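You operate a simulated robot arm through the tools that you are given. There is no shell and no other tool. Be economical: measure what you need, move in short steps, check, and stop when the job is done.

You run a simulated robot arm. Do the job below in one go: nothing can be reset, and whatever is moved stays where it is left.

TASK
Fill the green cup with tea from the pink flask, to about the line.
Fine: within 5 mm of it; stand the stopper on the dresser, pour, stand the flask back and push the stopper in; the other cup stays empty. Set down upright: flask.

The check looks at the end state, three seconds after you hand in, the way a careful person would. Anything else that was tipped, shoved, dropped, spilled or broken makes it a failure. A push-on lid holds only when it is set on centred and level and pressed home; a screw cap is set on level and turned clockwise until tight.

THE ROBOT
A 6-joint arm with a two-finger parallel gripper, fixed in place. Base frame: the origin is at the foot of the arm, x ahead of it, y to its left, z up. Units: cm, degrees, N and s.
With the tool pointing down near the work surface it reaches from about 32 to 70 cm from the base axis. Its first joint turns from -166.0 to 166.0 degrees. Payload 4.1 kg.
The tool frame sits at the grasp point between the pads (the TCP): z along the fingers, y along the line on which they close. The tips reach 2.3 cm beyond it. The gripper opens to 9.4 cm. The fingers are 3.8 cm wide and 1 cm thick; the gripper's body (5.4 by 9.6 cm) begins 3.9 cm behind the TCP.
Orientation is that of the tool frame in the base frame, as a unit quaternion [w, x, y, z]. With the fingers straight down and closing along the base's y, the tool's x points along the base's -x, its y along +y and its z along -z.

THE INTERFACE
- The arm moves only by the tool nudge_tool. Its argument "motion" is a list of rows, each a list of 7 numbers: the turn, a rotation vector about the tool's x, y, z in units of 180 degrees (1.0 is 180 degrees), then the shift along the tool's x, y, z in units of 100 mm (1.0 is 100 mm), then the opening, from 0 (shut) to 1 (fully open). In form: [[rx, ry, rz, tx, ty, tz, gripper], ...]. A call has 1 to 20 rows; each row is the pose to reach, as a shift and turn from the pose commanded when the call began, along the tool's axes at that moment. A call with a number of a shift or a turn outside -1 to 1 is refused whole. A row lasts 0.2 s, in which the tool goes at most 5 cm and 8.6 degrees; a call with a longer step from one row to the next is refused whole, and so is a gripper value outside its range. Where a pose cannot be reached the arm comes as near as it can. A force on the tool above 40 N (or 10 N above the force at the start of the call, whichever is more), or a blocked arm, ends the call early, and 0.2 s more pass. The fingers move at their own pace (about 4.5 cm/s each) and stop on an object; they squeeze with about 28 N. The grip force told is the motor's: it shows also when the fingers shut on nothing. Time passes only in rows, and 0.2 s behind the last, so rows that repeat a pose let the fingers close. The reply holds the time, the measured pose of the TCP, the force on the tool along the base axes, the opening and the grip force, in the units named above and with some noise, with the torque about the TCP (base axes, N m) and any sound that the robot's microphone picked up.
- Cameras (640 x 400 px; columns grow to the right, rows downward): "scene" is fixed at [5.09, -49.82, 153.14]; the picture's right is [0.69, -0.72, 0.00], its down [-0.53, -0.51, -0.68] and it looks along [0.49, 0.47, -0.73] (base axes); focal length 245 px, centre (320, 200). "wrist" rides on the gripper at [8.6, 1.6, -7.5] in the tool frame; the picture's right is [-0.18, 0.98, 0.00], its down [-0.58, -0.11, -0.81] and it looks along [-0.79, -0.15, 0.59] (tool axes); focal length 243 px, centre (320, 200). There is no depth. A picture from a camera that has moved, and an enlarged one, comes with that camera's place and axes in the base frame and with its lens.
- get_image(camera): a new picture of that camera. It takes no simulated time.
- lift_body(by): slides the trunk up (or, below 0, down) by that many cm; the arm rides with it, the base frame stays. It gives what a move gives, with no picture.
- inspect(camera, box): a new picture of the part [left, top, right, bottom] of that camera's present view, enlarged. It takes no simulated time.
- hand_in(): hands the job in; it is judged then, once.

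Work in short steps. Places have to be worked out from the pictures, the camera data and where the tool is seen: move nearer, look again, correct. Check each grasp and each placing, and mend what went wrong. You have 120 turns and 84 pictures in all, those below and enlarged ones among them. Open the gripper and draw the arm clear of the work before you hand the job in, unless the task says otherwise; then end with one line.

The tools are called after "Emit:" as a command line: name --pt "numbers of a row" for each row, then --argument value for the rest, lists and objects as JSON in quotes. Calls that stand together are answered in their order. nudge_tool: Moves the arm, as the interface text tells. Its arguments: {"type":"object","properties":{"motion":{"type":"array","items":{"type":"array","items":{"type":"number"}}}},"required":["motion"]} The other tools are called the same way: lift_body (by) slides the trunk up or down; get_image (camera) takes a picture; inspect (camera, box) takes an enlarged picture of a part of a camera's view; hand_in () hands the job in.

At the start:

```text
t: 0.0
tool_pos: [13.24, -26.7, 134.27]
orientation: [0.0, 0.0, 1.0, -0.001]
contact_force: [0.1, -1.0, 0.5]
wrist_torque: [-0.01, -0.01, -0.01]
grip_width: 9.43
grip_force: 0.0
trunk travel left (down, up): [-52.5, 6.5]
```

scene: 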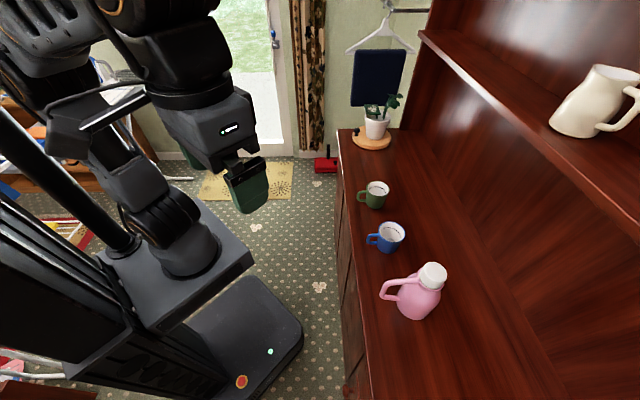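
wrist: 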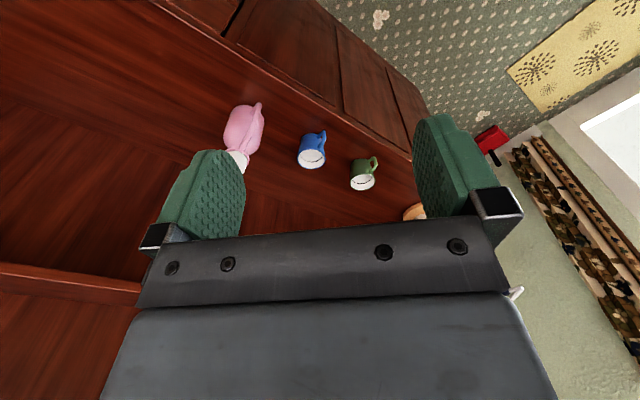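

The two starting views put the green cup near (61,-23), the blue cup near (49,-36) and the flask near (37,-51), with tops around z 92. I'll look closer at the scene.

Emit:
inspect --camera "scene" --box '[340, 160, 480, 340]'

Emit:
inspect --camera "wrist" --box '[200, 80, 420, 220]'

```text
2.22 times, centred on (410, 250) of scene
camera zoom: at [5.09, -49.82, 153.14], right [0.69, -0.72, 0.0], down [-0.53, -0.51, -0.68], along [0.49, 0.47, -0.73], focal length 544 px, centre (120, 89)
```

zoom: 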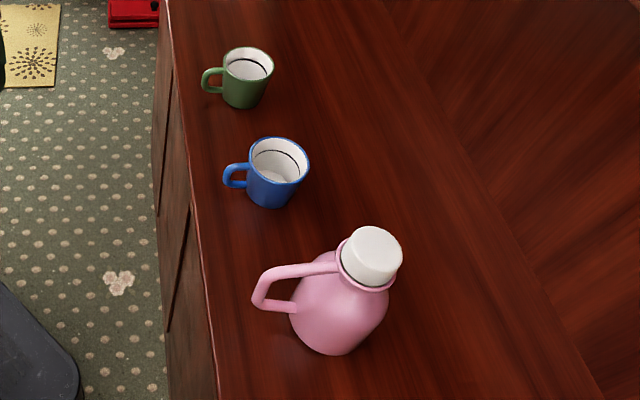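

```text
2.86 times, centred on (310, 150) of wrist
camera zoom: at [4.48, -24.98, 141.85], right [0.18, 0.98, 0.0], down [0.58, -0.11, 0.81], along [0.79, -0.15, -0.59], focal length 693 px, centre (349, 343)
```

zoom: 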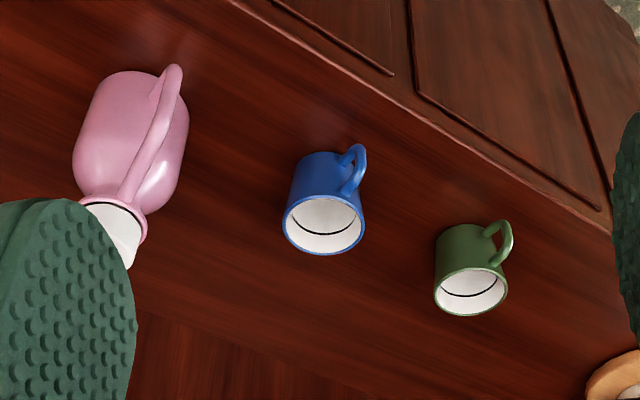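

The dresser front runs along (0.7,0.7), and the flask's handle faces the robot. I'll lower the trunk to a working height, then turn the wrist to face the dresser and bring it near the flask for a side view.

Emit:
lift_body --by -19

Emit:
nudge_tool --pt "0 0 0.042 -0.16 -0.12 0 1" --pt "0 0 0.084 -0.32 -0.24 0 1" --pt "0 0 0.126 -0.48 -0.36 0 1" --pt "0 0 0.168 -0.64 -0.48 0 1" --pt "0 0 0.21 -0.8 -0.6 0 1" --pt "0 0 0.25 -0.94 -0.72 0 1" --pt "0 0 0.25 -0.94 -0.72 0 1"

Emit:
get_image --camera "wrist"

Emit:
get_image --camera "scene"

```text
t: 2.1
tool_pos: [13.06, -26.68, 115.3]
orientation: [0.0, 0.0, 1.0, 0.0]
contact_force: [0.3, 0.3, 0.4]
wrist_torque: [0.05, 0.01, -0.02]
grip_width: 9.39
grip_force: 0.0
trunk travel left (down, up): [-33.5, 25.5]
```

```text
t: 3.7
tool_pos: [22.59, -33.84, 115.31]
orientation: [0.0, 0.384, 0.924, -0.001]
contact_force: [-0.2, 0.1, 0.3]
wrist_torque: [-0.01, 0.03, 0.01]
grip_width: 9.4
grip_force: 0.0
trunk travel left (down, up): [-33.5, 25.5]
```

```text
79 pictures are left
camera wrist: at [17.56, -26.43, 122.78], right [0.83, 0.56, 0.0], down [0.33, -0.49, 0.81], along [0.45, -0.67, -0.59], focal length 243 px, centre (320, 200)
```

wrist: 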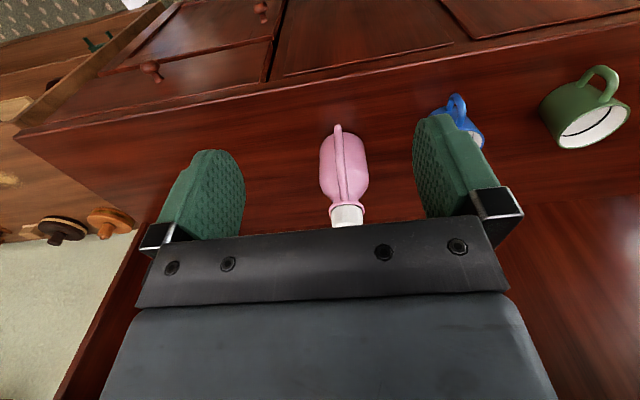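

```text
78 pictures are left
```

scene: 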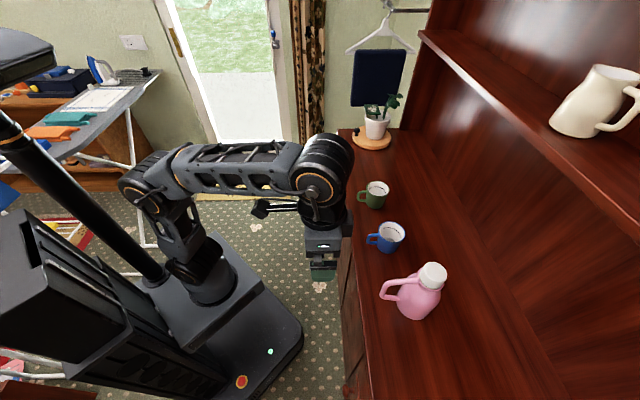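

Emit:
inspect --camera "wrist" --box '[280, 110, 400, 240]'

Emit:
inspect --camera "scene" --box '[370, 250, 460, 330]'

```text
3.08 times, centred on (340, 175) of wrist
camera zoom: at [17.56, -26.43, 122.78], right [0.83, 0.56, 0.0], down [0.33, -0.49, 0.81], along [0.45, -0.67, -0.59], focal length 746 px, centre (258, 277)
```

zoom: 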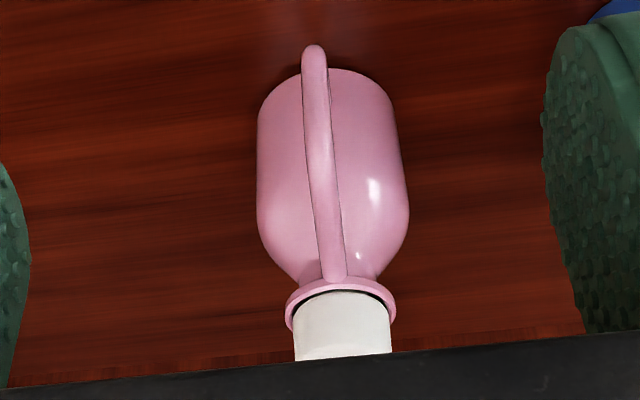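

```text
5.00 times, centred on (415, 290) of scene
camera zoom: at [5.09, -49.82, 153.14], right [0.69, -0.72, 0.0], down [-0.53, -0.51, -0.68], along [0.49, 0.47, -0.73], focal length 1225 px, centre (-155, -250)
```

zoom: 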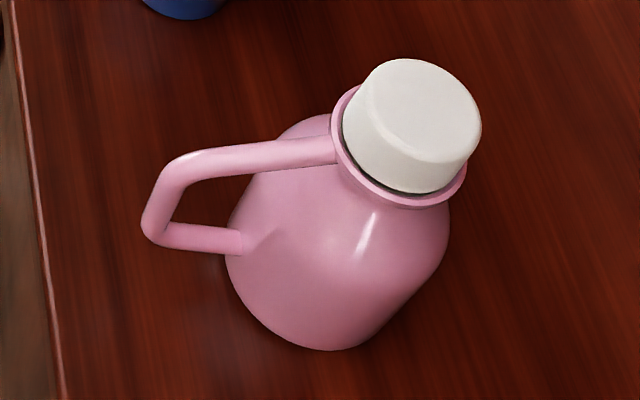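

The flask looks about 8.5 cm wide at the body and 14 cm to the rim, standing on a top at z≈87.3, with its rim centred near (39.2,-50.9). The stopper is about 4.8 cm wide and tops out near 104.5. I'll advance over the stopper at a safe height, in stages.

Emit:
nudge_tool --pt "0 0 0 -0.25 0 0 1" --pt "0 0 0 -0.5 0 0 1" --pt "0 0 0 -0.75 0 0 1" --pt "0 0 0 -1 -0.02 0 1" --pt "0 0 0 -1 -0.02 0 1"

Emit:
nudge_tool --pt "0 0 0 -0.25 0 0 1" --pt "0 0 0 -0.5 0 0 1" --pt "0 0 0 -0.75 0 0 1" --pt "0 0 0 -0.8 -0.01 0 1" --pt "0 0 0 -0.8 -0.01 0 1"

Emit:
get_image --camera "wrist"

Emit:
inspect --camera "scene" --box '[340, 200, 480, 330]'

```text
t: 4.9
tool_pos: [29.67, -41.12, 115.34]
orientation: [0.0, 0.383, 0.924, 0.0]
contact_force: [0.6, -0.1, -0.4]
wrist_torque: [0.02, 0.0, 0.0]
grip_width: 9.41
grip_force: 0.0
trunk travel left (down, up): [-33.5, 25.5]
```

```text
t: 6.1
tool_pos: [33.16, -43.68, 112.49]
orientation: [0.001, 0.383, 0.924, 0.0]
contact_force: [0.7, 1.0, 0.4]
wrist_torque: [0.01, 0.03, -0.04]
grip_width: 9.39
grip_force: 0.1
out of reach, approached as far as the arm can: row 1, 2, 3, 4, 5
trunk travel left (down, up): [-33.5, 25.5]
```

```text
75 pictures are left
camera wrist: at [28.04, -36.27, 120.03], right [0.83, 0.56, 0.0], down [0.33, -0.49, 0.81], along [0.46, -0.67, -0.59], focal length 243 px, centre (320, 200)
```

wrist: 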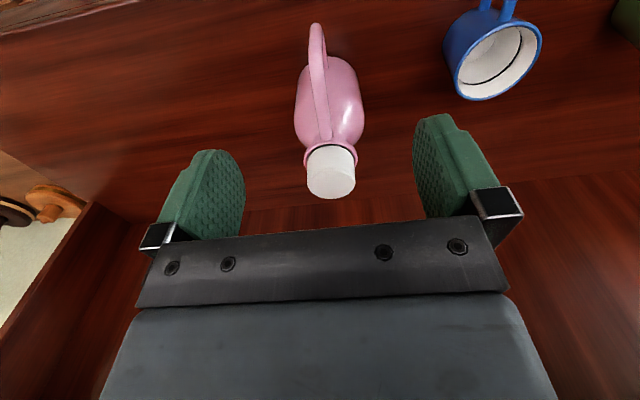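

```text
3.08 times, centred on (410, 265) of scene
camera zoom: at [5.09, -49.82, 153.14], right [0.69, -0.72, 0.0], down [-0.53, -0.51, -0.68], along [0.49, 0.47, -0.73], focal length 754 px, centre (43, 0)
```

zoom: 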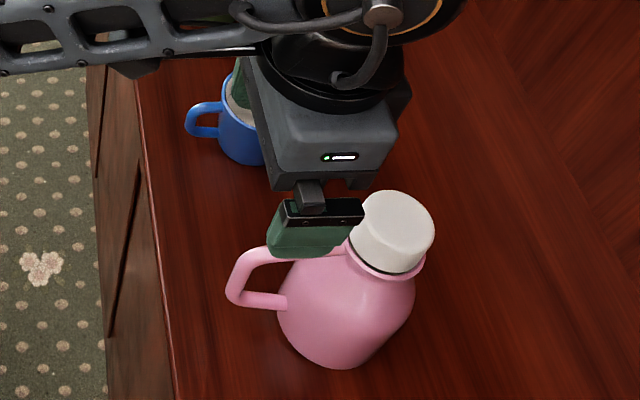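

The arm is at its limit here because the wrist is high relative to the trunk, so I'll raise the trunk and then lower the tool.

Emit:
lift_body --by 16

Emit:
nudge_tool --pt "0 0 0 0 0 0 1" --pt "0 0 0 0 0 0.1 1" --pt "0 0 0 0 0 0.3 1" --pt "0 0 0 0 0 0.5 1" --pt "0 0 0 0 0 0.7 1" --pt "0 0 0 0 0 0.8 1" --pt "0 0 0 0 0 0.8 1"

```text
t: 7.9
tool_pos: [33.07, -43.63, 128.56]
orientation: [0.001, 0.382, 0.924, 0.0]
contact_force: [-0.8, -0.9, 0.7]
wrist_torque: [0.02, 0.0, 0.01]
grip_width: 9.39
grip_force: 0.1
trunk travel left (down, up): [-49.5, 9.5]
```

```text
t: 9.5
tool_pos: [33.03, -43.84, 120.68]
orientation: [0.0, 0.382, 0.924, 0.0]
contact_force: [-0.2, -1.1, 0.0]
wrist_torque: [0.03, 0.0, 0.01]
grip_width: 9.42
grip_force: 0.1
trunk travel left (down, up): [-49.5, 9.5]
```

Trunk height is fine now. Stopper top re-estimated at (39.2,-50.6,104.5). I'll move above it to z≈112 and pre-turn the wrist about 80°, so that after gripping I can spin the flask to put its handle away from the robot.

Emit:
nudge_tool --pt "0 0 0 -0.2 -0.01 0 1" --pt "0 0 0 -0.4 -0.02 0.1 1" --pt "0 0 0 -0.6 -0.03 0.3 1" --pt "0 0 0 -0.8 -0.04 0.5 1" --pt "0 0 0 -0.915 -0.045 0.7 1" --pt "0 0 0 -0.915 -0.045 0.8 1" --pt "0 0 0 -0.915 -0.045 0.8 1"

Emit:
nudge_tool --pt "0 0 0.045 0 0 0 1" --pt "0 0 0.09 0 0 0 1" --pt "0 0 0.135 0 0 0 1" --pt "0 0 0.18 0 0 0 1" --pt "0 0 0.225 0 0 0 1" --pt "0 0 0.27 0 0 0 1" --pt "0 0 0.315 0 0 0 1" --pt "0 0 0.36 0 0 0 1" --pt "0 0 0.405 0 0 0 1" --pt "0 0 0.45 0 0 0 1" --pt "0 0 0.45 0 0 0 1"

Emit:
get_image --camera "wrist"

Emit:
get_image --camera "scene"

```text
t: 11.1
tool_pos: [39.18, -50.36, 112.48]
orientation: [0.001, 0.382, 0.924, 0.0]
contact_force: [0.0, -0.2, 0.6]
wrist_torque: [-0.02, 0.01, 0.0]
grip_width: 9.4
grip_force: 0.1
trunk travel left (down, up): [-49.5, 9.5]
```

```text
t: 13.5
tool_pos: [39.26, -50.46, 112.53]
orientation: [0.001, 0.891, 0.454, 0.001]
contact_force: [-0.5, -0.2, 0.0]
wrist_torque: [0.02, 0.01, -0.02]
grip_width: 9.4
grip_force: 0.1
trunk travel left (down, up): [-49.5, 9.5]
```

```text
73 pictures are left
camera wrist: at [45.61, -44.26, 120.08], right [0.69, -0.73, 0.0], down [-0.43, -0.4, 0.81], along [-0.59, -0.55, -0.59], focal length 243 px, centre (320, 200)
```

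wrist: 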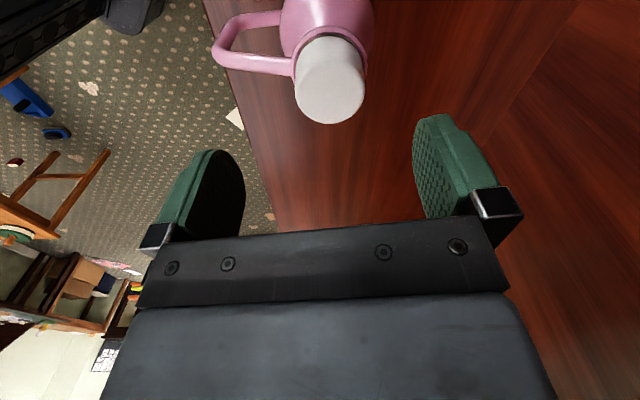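

```text
72 pictures are left
```

scene: 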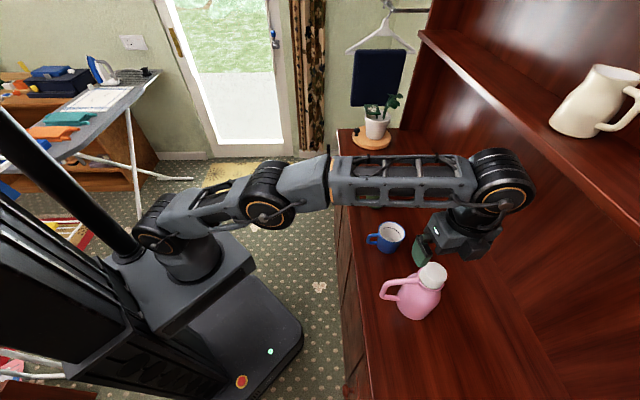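

From both views the stopper top lies at about (39.5,-51.2,104). I'll correct sideways and go down to z≈106, then look.

Emit:
nudge_tool --pt "0 0 0 -0.046 0.064 0.0 1" --pt "0 0 0 -0.046 0.064 0.2 1" --pt "0 0 0 -0.046 0.064 0.4 1" --pt "0 0 0 -0.046 0.064 0.6 1" --pt "0 0 0 -0.046 0.064 0.65 1" --pt "0 0 0 -0.046 0.064 0.65 1"

Emit:
get_image --camera "wrist"

Emit:
inspect --camera "scene" --box '[370, 210, 490, 330]'

```text
t: 14.9
tool_pos: [39.52, -51.09, 106.08]
orientation: [0.001, 0.891, 0.454, 0.001]
contact_force: [0.9, 0.0, 0.6]
wrist_torque: [-0.01, 0.02, 0.03]
grip_width: 9.38
grip_force: 0.0
out of reach, approached as far as the arm can: row 1
trunk travel left (down, up): [-49.5, 9.5]
```

```text
71 pictures are left
camera wrist: at [45.91, -45.02, 113.63], right [0.69, -0.73, 0.0], down [-0.43, -0.41, 0.81], along [-0.59, -0.55, -0.59], focal length 243 px, centre (320, 200)
```

wrist: 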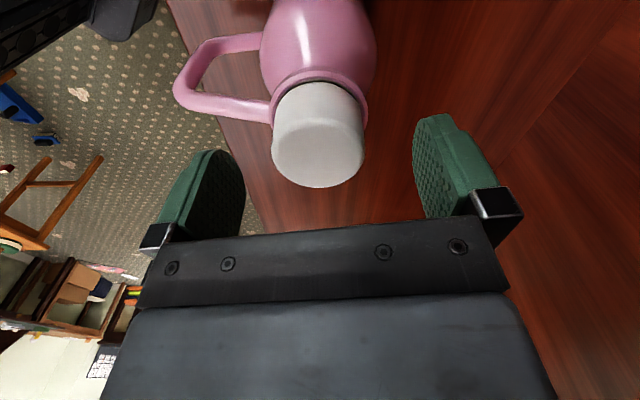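

```text
3.33 times, centred on (430, 270) of scene
camera zoom: at [5.09, -49.82, 153.14], right [0.69, -0.72, 0.0], down [-0.53, -0.51, -0.68], along [0.49, 0.47, -0.73], focal length 816 px, centre (-47, -33)
```

zoom: 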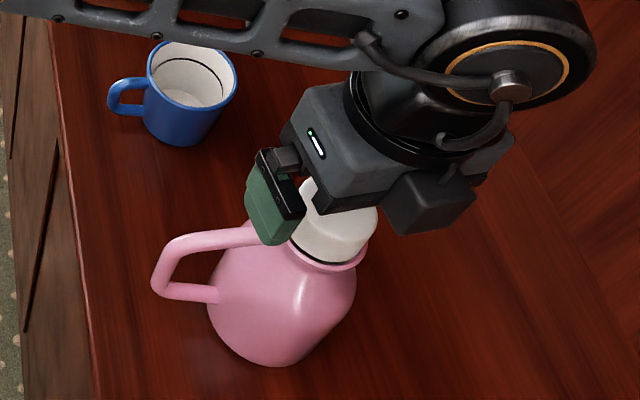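

The stopper is centred between the fingers and its top is at z≈104. I'll descend to about 103.8, with the tips just above the rim, and close.

Emit:
nudge_tool --pt "0 0 0 0.0 0.0 0.1 1" --pt "0 0 0 0.0 0.0 0.22 1" --pt "0 0 0 0.0 0.0 0.22 1" --pt "0 0 0 0 0 0.22 0.7" --pt "0 0 0 0 0 0.22 0.55" --pt "0 0 0 0 0 0.22 0.4" --pt "0 0 0 0 0 0.22 0.3" --pt "0 0 0 0 0 0.22 0.3" --pt "0 0 0 0 0 0.22 0.3"

Emit:
inspect --camera "wrist" --box '[160, 0, 480, 240]'

```text
t: 16.9
tool_pos: [39.57, -51.29, 103.79]
orientation: [0.002, 0.891, 0.454, 0.0]
contact_force: [0.6, -0.9, -0.2]
wrist_torque: [-0.01, 0.01, 0.0]
grip_width: 4.85
grip_force: 27.8
trunk travel left (down, up): [-49.5, 9.5]
heard: snap
```

```text
1.67 times, centred on (320, 120) of wrist
camera zoom: at [45.87, -45.12, 111.37], right [0.69, -0.73, 0.0], down [-0.43, -0.41, 0.81], along [-0.59, -0.55, -0.59], focal length 404 px, centre (320, 333)
```

zoom: 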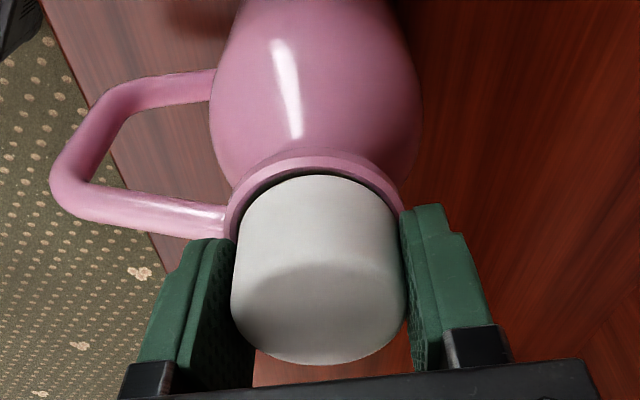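

The stopper is gripped at 4.85 cm wide. I'll try spinning the flask by its stopper with a 48° turn and check whether the handle follows.

Emit:
nudge_tool --pt "0 0 -0.03 0 0 0 0.3" --pt "0 0 -0.06 0 0 0 0.3" --pt "0 0 -0.09 0 0 0 0.3" --pt "0 0 -0.12 0 0 0 0.3" --pt "0 0 -0.15 0 0 0 0.3" --pt "0 0 -0.18 0 0 0 0.3" --pt "0 0 -0.21 0 0 0 0.3" --pt "0 0 -0.24 0 0 0 0.3" --pt "0 0 -0.27 0 0 0 0.3" --pt "0 0 -0.27 0 0 0 0.3"

Emit:
get_image --camera "wrist"

Emit:
inspect --camera "scene" --box '[340, 210, 490, 340]'

```text
t: 19.1
tool_pos: [39.55, -51.07, 103.92]
orientation: [0.0, 0.624, 0.781, -0.001]
contact_force: [-0.2, 0.1, -1.0]
wrist_torque: [0.0, 0.03, -0.01]
grip_width: 4.83
grip_force: 28.0
trunk travel left (down, up): [-49.5, 9.5]
```

```text
68 pictures are left
camera wrist: at [39.12, -42.27, 111.37], right [1.0, 0.04, 0.0], down [0.02, -0.59, 0.81], along [0.03, -0.81, -0.59], focal length 243 px, centre (320, 200)
```

wrist: 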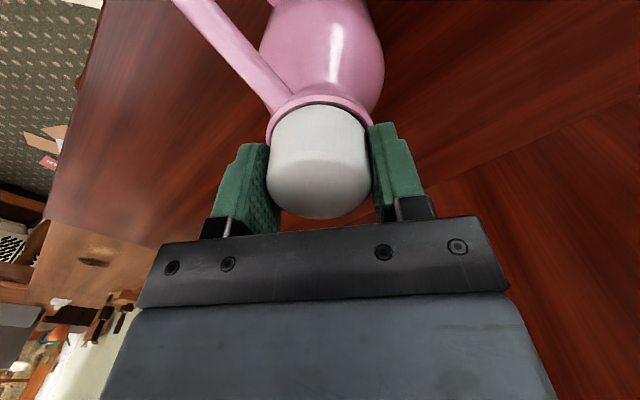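

```text
3.08 times, centred on (415, 275) of scene
camera zoom: at [5.09, -49.82, 153.14], right [0.69, -0.72, 0.0], down [-0.53, -0.51, -0.68], along [0.49, 0.47, -0.73], focal length 754 px, centre (28, -31)
```

zoom: 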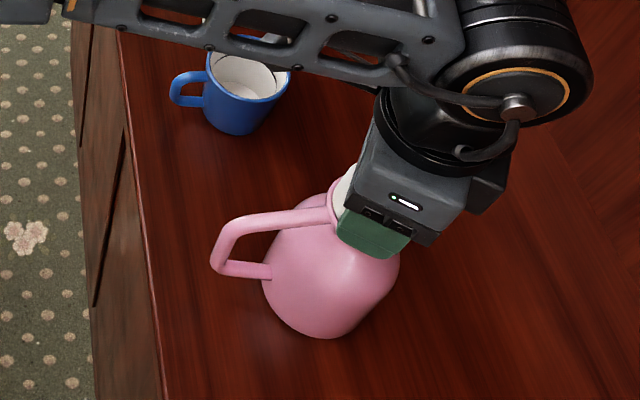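

The flask stayed put and the stopper turned freely, so the stopper is already loose. I'll lift it slowly 2 cm and check.

Emit:
nudge_tool --pt "0 0 0 0 0 -0.03 0.3" --pt "0 0 0 0 0 -0.06 0.3" --pt "0 0 0 0 0 -0.1 0.3" --pt "0 0 0 0 0 -0.15 0.3" --pt "0 0 0 0 0 -0.2 0.3" --pt "0 0 0 0 0 -0.2 0.3"

Emit:
get_image --camera "wrist"

```text
t: 20.5
tool_pos: [39.52, -51.12, 105.83]
orientation: [0.001, 0.625, 0.781, -0.001]
contact_force: [-0.3, 0.5, -0.2]
wrist_torque: [0.02, -0.01, 0.01]
grip_width: 4.84
grip_force: 27.9
trunk travel left (down, up): [-49.5, 9.5]
```

```text
66 pictures are left
camera wrist: at [39.15, -42.23, 113.36], right [1.0, 0.03, 0.0], down [0.02, -0.59, 0.81], along [0.03, -0.81, -0.59], focal length 243 px, centre (320, 200)
```

wrist: 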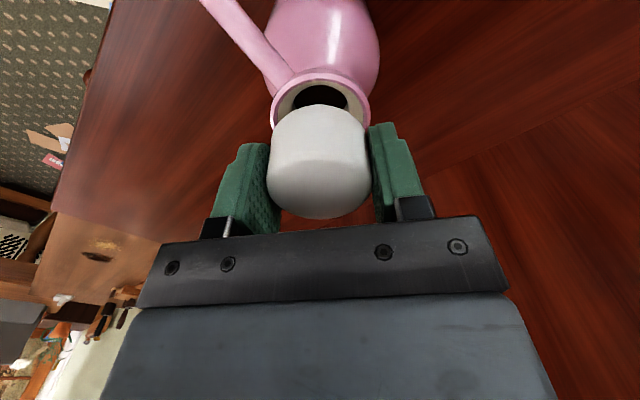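

The stopper came out and the flask stayed standing. I'll lift it clear and move part way towards a free spot left of the flask.

Emit:
nudge_tool --pt "0 0 0 0 0 -0.2 0.3" --pt "0 0 0 0 0 -0.4 0.3" --pt "0 0 0 0 0 -0.6 0.3" --pt "0 0 0 -0.04 -0.2 -0.6 0.3" --pt "0 0 0 -0.08 -0.4 -0.6 0.3" --pt "0 0 0 -0.12 -0.6 -0.6 0.3" --pt "0 0 0 -0.16 -0.8 -0.6 0.3" --pt "0 0 0 -0.19 -0.95 -0.6 0.3" --pt "0 0 0 -0.19 -0.95 -0.6 0.3"

Emit:
inspect --camera "scene" --box '[360, 240, 500, 360]'

Emit:
get_image --camera "wrist"

```text
t: 22.5
tool_pos: [30.46, -55.26, 111.83]
orientation: [0.001, 0.625, 0.781, -0.001]
contact_force: [0.1, -1.3, 0.1]
wrist_torque: [0.03, -0.01, 0.01]
grip_width: 4.84
grip_force: 28.1
trunk travel left (down, up): [-49.5, 9.5]
```

```text
3.33 times, centred on (430, 300) of scene
camera zoom: at [5.09, -49.82, 153.14], right [0.69, -0.72, 0.0], down [-0.53, -0.51, -0.68], along [0.49, 0.47, -0.73], focal length 816 px, centre (-47, -133)
```

zoom: 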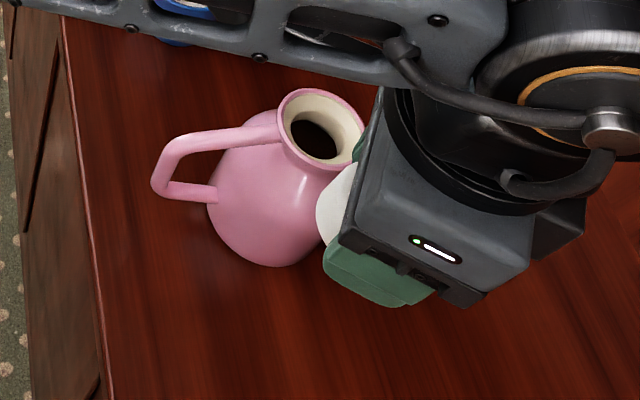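

```text
64 pictures are left
camera wrist: at [30.17, -46.3, 119.4], right [1.0, 0.03, 0.0], down [0.02, -0.59, 0.81], along [0.03, -0.81, -0.59], focal length 243 px, centre (320, 200)
```

wrist: 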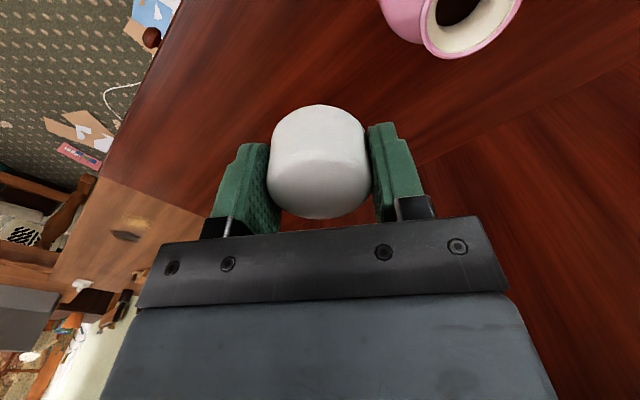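

Now I'll move over the set-down spot at about (24,-58) and descend in stages.

Emit:
nudge_tool --pt "0 0 0 -0.04 -0.2 0 0.3" --pt "0 0 0 -0.08 -0.4 0 0.3" --pt "0 0 0 -0.12 -0.69 0 0.3" --pt "0 0 0 -0.12 -0.69 0.3 0.3" --pt "0 0 0 -0.12 -0.69 0.6 0.3" --pt "0 0 0 -0.12 -0.69 0.9 0.3" --pt "0 0 0 -0.12 -0.69 1 0.3" --pt "0 0 0 -0.12 -0.69 1 0.3"

Emit:
nudge_tool --pt "0 0 0 0 0 0.2 0.3" --pt "0 0 0 0 0 0.4 0.3" --pt "0 0 0 0 0 0.6 0.3" --pt "0 0 0 0 0 0.6 0.3"

Emit:
get_image --camera "wrist"

Emit:
inspect --camera "scene" --box '[360, 270, 500, 390]'

```text
t: 24.3
tool_pos: [24.04, -57.8, 101.79]
orientation: [0.001, 0.625, 0.781, 0.0]
contact_force: [0.0, -0.2, -1.1]
wrist_torque: [-0.01, 0.0, -0.03]
grip_width: 4.87
grip_force: 28.1
trunk travel left (down, up): [-49.5, 9.5]
```

```text
t: 25.3
tool_pos: [24.25, -57.89, 95.71]
orientation: [0.001, 0.626, 0.78, 0.0]
contact_force: [0.2, 0.2, -0.3]
wrist_torque: [0.04, -0.01, -0.01]
grip_width: 4.85
grip_force: 28.0
trunk travel left (down, up): [-49.5, 9.5]
```

```text
63 pictures are left
camera wrist: at [23.89, -48.94, 103.22], right [1.0, 0.03, 0.0], down [0.02, -0.59, 0.81], along [0.03, -0.81, -0.59], focal length 243 px, centre (320, 200)
```

wrist: 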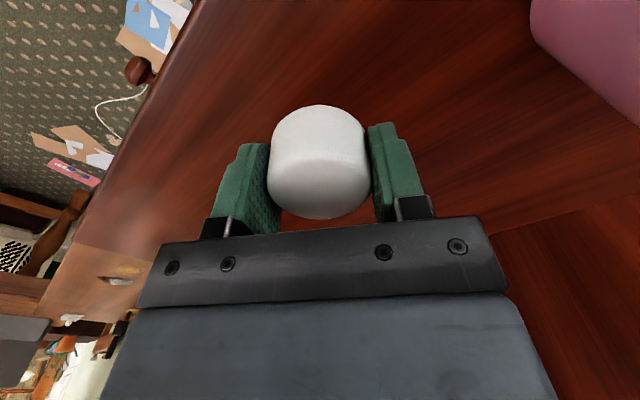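

```text
3.33 times, centred on (430, 330) of scene
camera zoom: at [5.09, -49.82, 153.14], right [0.69, -0.72, 0.0], down [-0.53, -0.51, -0.68], along [0.49, 0.47, -0.73], focal length 816 px, centre (-47, -233)
```

zoom: 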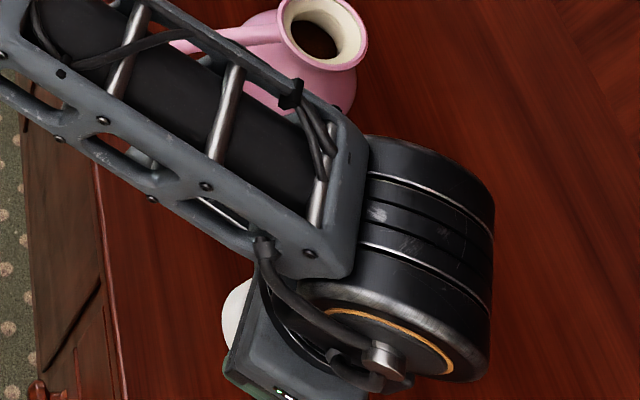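

Clear so far. I'll go down in small steps and watch the contact force.

Emit:
nudge_tool --pt "0 0 0 0 0 0.1 0.3" --pt "0 0 0 0 0 0.2 0.3" --pt "0 0 0 0 0 0.3 0.3" --pt "0 0 0 0 0 0.35 0.3"

Emit:
nudge_tool --pt "0 0 0 0 0 0.03 0.3" --pt "0 0 0 0 0 0.06 0.3"

Emit:
nudge_tool --pt "0 0 0 0 0 0.03 0.3" --pt "0 0 0 0 0 0.05 0.3"

```text
t: 26.3
tool_pos: [24.22, -57.71, 92.27]
orientation: [0.001, 0.625, 0.78, -0.001]
contact_force: [-0.4, 0.5, -0.1]
wrist_torque: [-0.02, -0.04, -0.01]
grip_width: 4.87
grip_force: 28.6
trunk travel left (down, up): [-49.5, 9.5]
```

```text
t: 26.9
tool_pos: [24.13, -57.79, 91.78]
orientation: [0.002, 0.626, 0.78, 0.0]
contact_force: [0.2, 0.1, -0.5]
wrist_torque: [0.01, 0.04, 0.02]
grip_width: 4.81
grip_force: 28.4
trunk travel left (down, up): [-49.5, 9.5]
```

```text
t: 27.5
tool_pos: [24.16, -57.81, 91.34]
orientation: [0.001, 0.625, 0.78, 0.0]
contact_force: [0.3, 0.0, 0.7]
wrist_torque: [0.01, 0.0, -0.02]
grip_width: 4.84
grip_force: 27.2
trunk travel left (down, up): [-49.5, 9.5]
```

Emit:
nudge_tool --pt "0 0 0 0 0 0.02 0.3" --pt "0 0 0 0 0 0.04 0.3"

Emit:
get_image --camera "wrist"

```text
t: 28.1
tool_pos: [24.31, -57.87, 90.67]
orientation: [0.0, 0.625, 0.781, 0.0]
contact_force: [-0.1, -0.4, 0.0]
wrist_torque: [0.03, -0.07, -0.05]
grip_width: 4.84
grip_force: 27.9
trunk travel left (down, up): [-49.5, 9.5]
```

```text
61 pictures are left
camera wrist: at [23.82, -48.95, 98.34], right [1.0, 0.03, 0.0], down [0.02, -0.59, 0.81], along [0.03, -0.81, -0.59], focal length 243 px, centre (320, 200)
```

wrist: 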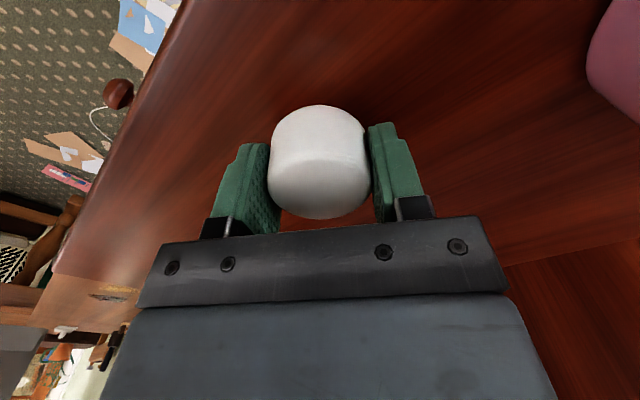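

The stopper's reflection shows the surface is close. I'll keep going in small steps until contact.

Emit:
nudge_tool --pt "0 0 0 0 0 0.02 0.3" --pt "0 0 0 0 0 0.04 0.3"

Emit:
nudge_tool --pt "0 0 0 0 0 0.02 0.3" --pt "0 0 0 0 0 0.03 0.3"

Emit:
nudge_tool --pt "0 0 0 0 0 0.02 0.3" --pt "0 0 0 0 0 0.03 0.3"

```text
t: 28.7
tool_pos: [24.05, -57.74, 90.61]
orientation: [0.0, 0.626, 0.78, 0.0]
contact_force: [-0.5, 0.3, -0.9]
wrist_torque: [-0.01, 0.02, 0.0]
grip_width: 4.86
grip_force: 28.3
trunk travel left (down, up): [-49.5, 9.5]
```

```text
t: 29.3
tool_pos: [24.17, -57.75, 90.1]
orientation: [0.0, 0.626, 0.78, -0.001]
contact_force: [-0.8, 0.8, -0.4]
wrist_torque: [-0.03, 0.03, 0.03]
grip_width: 4.81
grip_force: 28.0
trunk travel left (down, up): [-49.5, 9.5]
```

```text
t: 29.9
tool_pos: [24.2, -57.79, 89.72]
orientation: [0.001, 0.625, 0.78, -0.001]
contact_force: [-0.5, -0.8, 1.6]
wrist_torque: [0.01, 0.02, -0.02]
grip_width: 4.82
grip_force: 28.0
trunk travel left (down, up): [-49.5, 9.5]
```

Emit:
nudge_tool --pt "0 0 0 0 0 0.01 0.3" --pt "0 0 0 0 0 0.02 0.3"

Emit:
inspect --camera "wrist" --box '[200, 60, 440, 240]'

```text
t: 30.5
tool_pos: [24.2, -57.79, 89.81]
orientation: [0.003, 0.626, 0.78, -0.001]
contact_force: [-0.6, 1.4, 9.9]
wrist_torque: [0.03, -0.01, -0.05]
grip_width: 4.81
grip_force: 27.6
trunk travel left (down, up): [-49.5, 9.5]
```

```text
2.22 times, centred on (320, 150) of wrist
camera zoom: at [23.8, -48.88, 97.32], right [1.0, 0.04, 0.0], down [0.02, -0.59, 0.81], along [0.03, -0.81, -0.59], focal length 539 px, centre (320, 311)
```

zoom: 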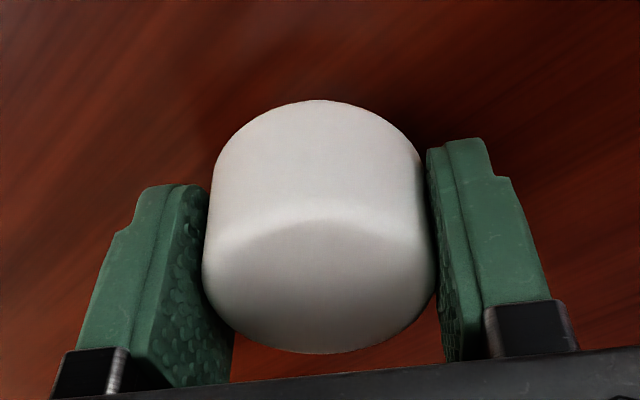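

The tool met the surface at z≈89.8, with about 10 N. I'll release gently, rise and look.

Emit:
nudge_tool --pt "0 0 0 0 0 -0.015 0.3" --pt "0 0 0 0 0 -0.015 0.55" --pt "0 0 0 0 0 -0.015 0.7" --pt "0 0 0 0 0 -0.015 0.85" --pt "0 0 0 0 0 -0.015 1" --pt "0 0 0 0 0 -0.015 1" --pt "0 0 0 0 0 -0.2 1" --pt "0 0 0 0 0 -0.5 1" --pt "0 0 0 0 0 -0.8 1" --pt "0 0 0 0 0 -1 1" --pt "0 0 0 0 0 -1 1"

Emit:
get_image --camera "wrist"

```text
t: 32.9
tool_pos: [24.04, -57.88, 99.75]
orientation: [0.0, 0.625, 0.78, 0.0]
contact_force: [-1.2, 0.1, 0.6]
wrist_torque: [0.02, 0.0, -0.02]
grip_width: 9.38
grip_force: 0.0
trunk travel left (down, up): [-49.5, 9.5]
```

```text
59 pictures are left
camera wrist: at [23.77, -48.95, 107.16], right [1.0, 0.03, 0.0], down [0.02, -0.59, 0.81], along [0.03, -0.81, -0.59], focal length 243 px, centre (320, 200)
```

wrist: 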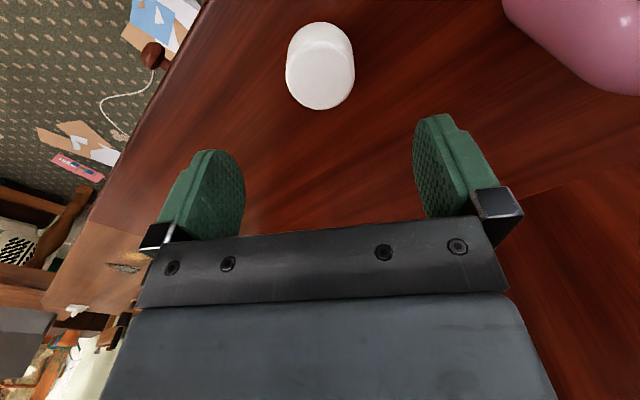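

The stopper stands upright at (24.2,-57.8), and the surface is at z≈87.45. To hold the flask firmly I'll grip its body with the tool nearly horizontal, one finger passing through the handle loop. I'll now turn the tool to yaw 15° with a 15° downward pitch, rising a little.

Emit:
nudge_tool --pt "0 0 0 0 0 -0.2 1" --pt "0 0 0 0 0 -0.4 1" --pt "-0.0225 0.0234 0.0294 0 0 -0.4 1" --pt "-0.045 0.0469 0.0587 0 0 -0.4 1" --pt "-0.0675 0.0703 0.0881 0 0 -0.4 1" --pt "-0.09 0.0937 0.1174 0 0 -0.4 1" --pt "-0.1125 0.1171 0.1468 0 0 -0.4 1" --pt "-0.135 0.1406 0.1761 0 0 -0.4 1" --pt "-0.1575 0.164 0.2055 0 0 -0.4 1" --pt "-0.18 0.1874 0.2349 0 0 -0.4 1" --pt "-0.2025 0.2109 0.2642 0 0 -0.4 1" --pt "-0.225 0.2343 0.2936 0 0 -0.4 1" --pt "-0.2475 0.2577 0.3229 0 0 -0.4 1" --pt "-0.27 0.2811 0.3523 0 0 -0.4 1" --pt "-0.2925 0.3046 0.3816 0 0 -0.4 1" --pt "-0.315 0.328 0.411 0 0 -0.4 1" --pt "-0.315 0.328 0.411 0 0 -0.4 1"

Emit:
get_image --camera "scene"

Emit:
get_image --camera "wrist"

```text
t: 36.5
tool_pos: [24.06, -57.81, 103.62]
orientation: [-0.078, 0.786, 0.101, 0.604]
contact_force: [0.4, 0.2, 0.7]
wrist_torque: [0.01, -0.01, -0.01]
grip_width: 9.4
grip_force: 0.1
out of reach, approached as far as the arm can: row 6, 7, 8, 9, 10, 11, 12
trunk travel left (down, up): [-49.5, 9.5]
```

```text
58 pictures are left
```

scene: 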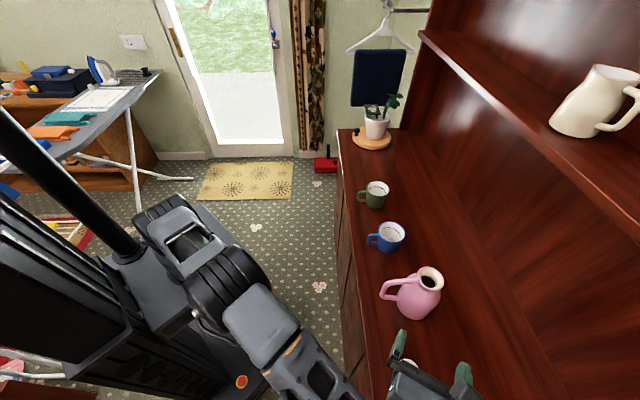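

```text
57 pictures are left
camera wrist: at [19.69, -60.53, 113.94], right [0.2, -0.96, -0.18], down [-0.93, -0.13, -0.35], along [0.32, 0.24, -0.92], focal length 243 px, centre (320, 200)
```

wrist: 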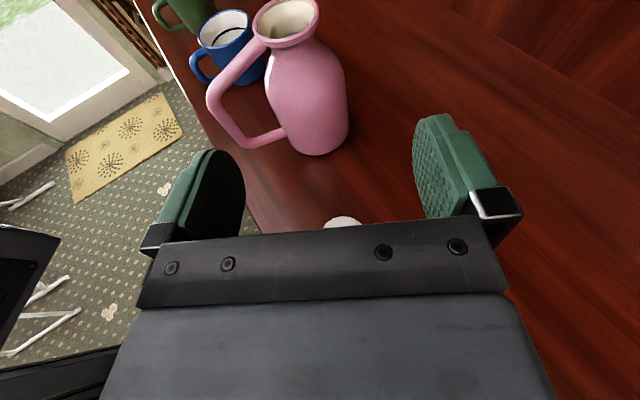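

The orientation is reached and the handle loop is clearly visible. I'll zoom in to measure the flask and loop.

Emit:
inspect --camera "wrist" --box '[190, 0, 370, 170]'

Emit:
inspect --camera "scene" --box '[340, 240, 490, 400]'

```text
2.35 times, centred on (280, 85) of wrist
camera zoom: at [19.69, -60.53, 113.94], right [0.2, -0.96, -0.18], down [-0.93, -0.13, -0.35], along [0.32, 0.24, -0.92], focal length 571 px, centre (414, 471)
```

zoom: 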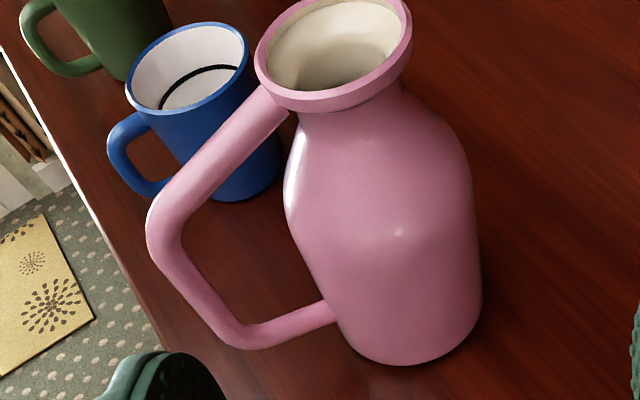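

```text
2.50 times, centred on (415, 320) of scene
camera zoom: at [5.09, -49.82, 153.14], right [0.69, -0.72, 0.0], down [-0.53, -0.51, -0.68], along [0.49, 0.47, -0.73], focal length 612 px, centre (82, -100)
```

zoom: 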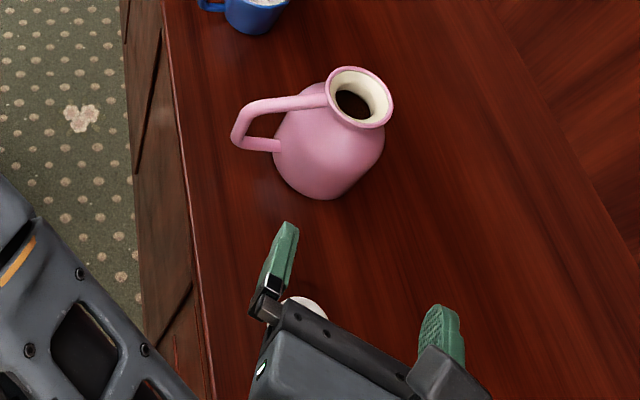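

Measured: body axis about (39.2,-51.1), body radius about 4.25. The handle points at ~133° with its outer bar at r≈8.6, and the loop is open from about z 91 to 99 at the finger's radius. I'll turn yaw to 28° and stage 12 cm behind the grasp.

Emit:
nudge_tool --pt "0.035 0 -0.0094 0 0 0 1" --pt "0.0698 0 -0.0187 0 0 0 1" --pt "0.0698 0 -0.0187 -0.13 0.01 0.14 1" --pt "0.0698 0 -0.0187 -0.26 0.02 0.27 1" --pt "0.0698 0 -0.0187 -0.39 0.025 0.41 1" --pt "0.0698 0 -0.0187 -0.517 0.031 0.542 1" --pt "0.0698 0 -0.0187 -0.517 0.031 0.542 1"

Emit:
get_image --camera "wrist"

Emit:
inspect --camera "scene" --box '[340, 240, 490, 400]'

```text
t: 38.1
tool_pos: [27.99, -56.79, 97.3]
orientation: [-0.146, 0.77, 0.19, 0.591]
contact_force: [0.4, 0.1, -0.8]
wrist_torque: [0.01, 0.02, -0.01]
grip_width: 9.4
grip_force: 0.1
out of reach, approached as far as the arm can: row 2, 3, 4
trunk travel left (down, up): [-49.5, 9.5]
```

```text
54 pictures are left
camera wrist: at [24.34, -60.44, 107.61], right [0.42, -0.89, -0.18], down [-0.87, -0.34, -0.35], along [0.26, 0.3, -0.92], focal length 243 px, centre (320, 200)
```

wrist: 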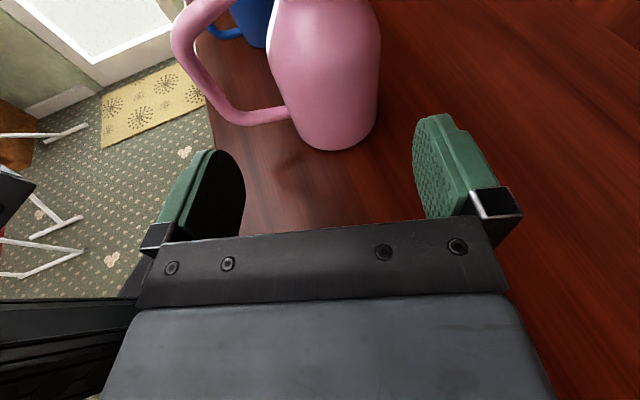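

```text
2.50 times, centred on (415, 320) of scene
camera zoom: at [5.09, -49.82, 153.14], right [0.69, -0.72, 0.0], down [-0.53, -0.51, -0.68], along [0.49, 0.47, -0.73], focal length 612 px, centre (82, -100)
```

zoom: 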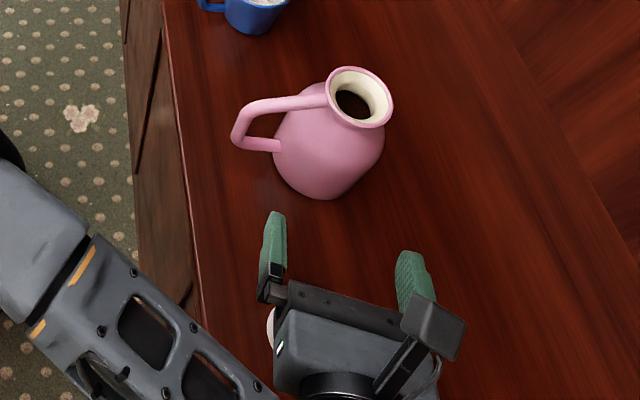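

Aligned to within about 0.35 cm sideways. I'll shift that and advance 6.5 cm along the fingers, then check.

Emit:
nudge_tool --pt "0 0 0 0 0.035 0.1 1" --pt "0 0 0 0 0.035 0.25 1" --pt "0 0 0 0 0.035 0.4 1" --pt "0 0 0 0 0.035 0.55 1" --pt "0 0 0 0 0.035 0.65 1" --pt "0 0 0 0 0.035 0.65 1"

Emit:
get_image --camera "wrist"

Emit:
inspect --camera "scene" --box '[360, 250, 480, 370]'

```text
t: 39.5
tool_pos: [33.76, -54.49, 95.55]
orientation: [-0.146, 0.77, 0.191, 0.591]
contact_force: [0.2, 0.2, -0.1]
wrist_torque: [0.01, 0.01, -0.02]
grip_width: 9.4
grip_force: 0.1
trunk travel left (down, up): [-49.5, 9.5]
```

```text
52 pictures are left
camera wrist: at [30.15, -58.0, 105.93], right [0.42, -0.89, -0.18], down [-0.87, -0.34, -0.35], along [0.26, 0.3, -0.92], focal length 243 px, centre (320, 200)
```

wrist: 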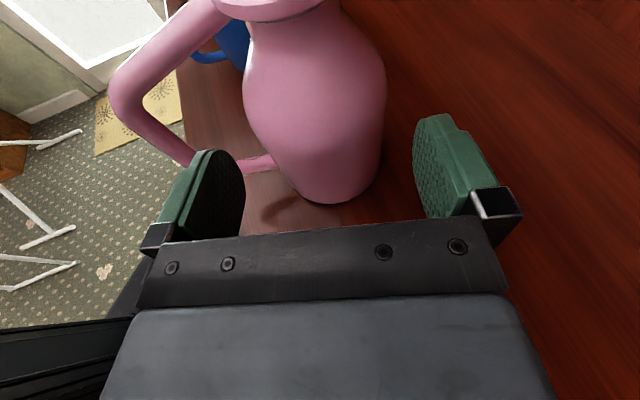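

```text
3.33 times, centred on (420, 310) of scene
camera zoom: at [5.09, -49.82, 153.14], right [0.69, -0.72, 0.0], down [-0.53, -0.51, -0.68], along [0.49, 0.47, -0.73], focal length 816 px, centre (-13, -167)
```

zoom: 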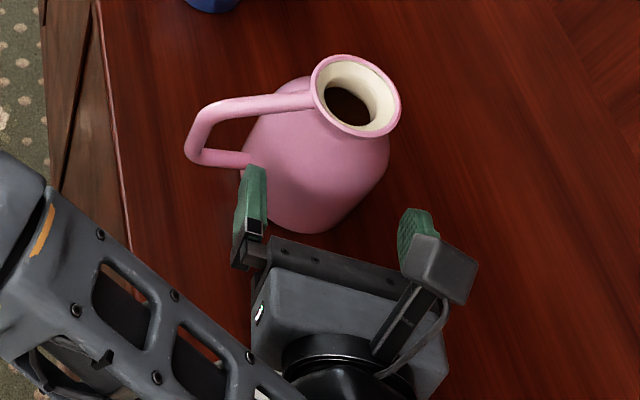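

The left finger is entering the loop, and the flask sits about 0.25 cm left of centre. I'll correct that and advance 3 cm more.

Emit:
nudge_tool --pt "0 0 0 0 -0.025 0 1" --pt "0 0 0 0 -0.025 0.1 1" --pt "0 0 0 0 -0.025 0.2 1" --pt "0 0 0 0 -0.025 0.3 1" --pt "0 0 0 0 -0.025 0.3 1"

Emit:
get_image --camera "wrist"

Emit:
inspect --camera "scene" --box '[360, 250, 480, 370]'

```text
t: 40.7
tool_pos: [36.21, -52.89, 94.84]
orientation: [-0.146, 0.77, 0.191, 0.591]
contact_force: [0.0, 0.1, -0.5]
wrist_torque: [-0.01, -0.01, -0.04]
grip_width: 9.43
grip_force: 0.0
trunk travel left (down, up): [-49.5, 9.5]
```

```text
50 pictures are left
camera wrist: at [32.57, -56.58, 105.18], right [0.42, -0.89, -0.18], down [-0.87, -0.34, -0.35], along [0.26, 0.3, -0.92], focal length 243 px, centre (320, 200)
```

wrist: 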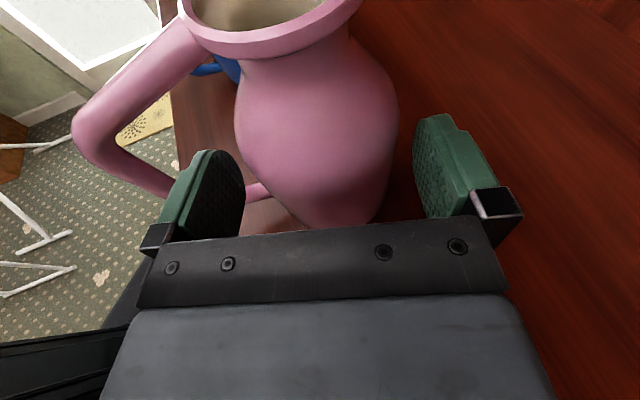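

```text
3.33 times, centred on (420, 310) of scene
camera zoom: at [5.09, -49.82, 153.14], right [0.69, -0.72, 0.0], down [-0.53, -0.51, -0.68], along [0.49, 0.47, -0.73], focal length 816 px, centre (-13, -167)
```

zoom: 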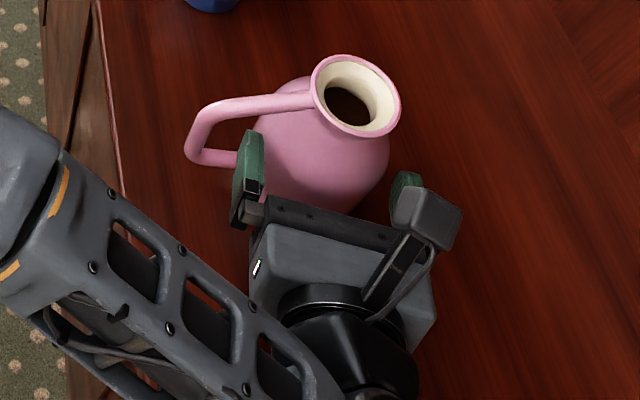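

The body is nearly centred, about 0.15 cm to the left. I'll advance the last 2.2 cm with that correction.

Emit:
nudge_tool --pt "0 0 0 0 -0.015 0 1" --pt "0 0 0 0 -0.015 0.07 1" --pt "0 0 0 0 -0.015 0.14 1" --pt "0 0 0 0 -0.015 0.2 1" --pt "0 0 0 0 -0.015 0.2 1"

Emit:
get_image --camera "wrist"

```text
t: 41.9
tool_pos: [37.79, -51.91, 94.25]
orientation: [-0.147, 0.769, 0.191, 0.592]
contact_force: [0.2, -0.5, 0.1]
wrist_torque: [-0.01, -0.02, -0.01]
grip_width: 9.4
grip_force: 0.1
trunk travel left (down, up): [-49.5, 9.5]
```

```text
48 pictures are left
camera wrist: at [34.11, -55.59, 104.64], right [0.42, -0.89, -0.18], down [-0.87, -0.34, -0.35], along [0.26, 0.3, -0.92], focal length 243 px, centre (320, 200)
```

wrist: 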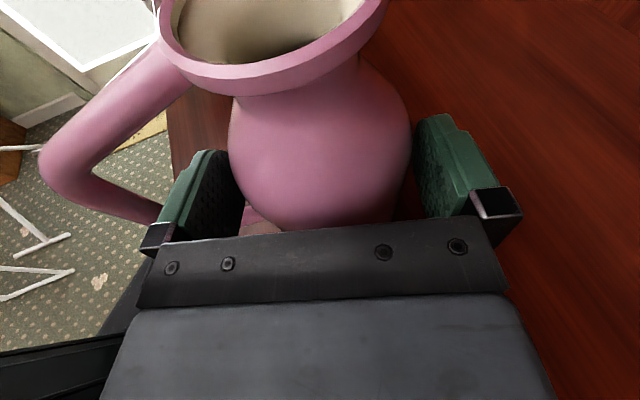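

No contact and the body is between the pads. I'll advance 0.3 cm more and close slowly.

Emit:
nudge_tool --pt "0 0 0 0 0 0.03 1" --pt "0 0 0 0 0 0.03 0.95" --pt "0 0 0 0 0 0.03 0.92" --pt "0 0 0 0 0 0.03 0.89" --pt "0 0 0 0 0 0.03 0.86" --pt "0 0 0 0 0 0.03 0.83" --pt "0 0 0 0 0 0.03 0.75" --pt "0 0 0 0 0 0.03 0.7" --pt "0 0 0 0 0 0.03 0.7"

Emit:
get_image --camera "wrist"

```text
t: 43.9
tool_pos: [38.09, -51.85, 94.16]
orientation: [-0.146, 0.77, 0.19, 0.592]
contact_force: [1.7, -3.6, 3.3]
wrist_torque: [-0.13, -0.11, -0.05]
grip_width: 8.31
grip_force: 28.3
trunk travel left (down, up): [-49.5, 9.5]
```

```text
47 pictures are left
camera wrist: at [34.36, -55.45, 104.53], right [0.42, -0.89, -0.18], down [-0.87, -0.34, -0.35], along [0.26, 0.3, -0.92], focal length 243 px, centre (320, 200)
```

wrist: 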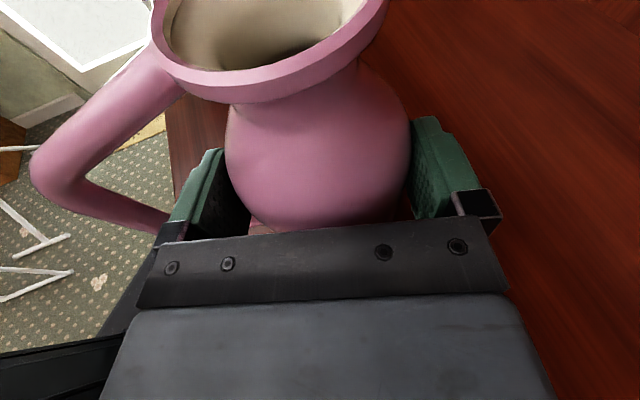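

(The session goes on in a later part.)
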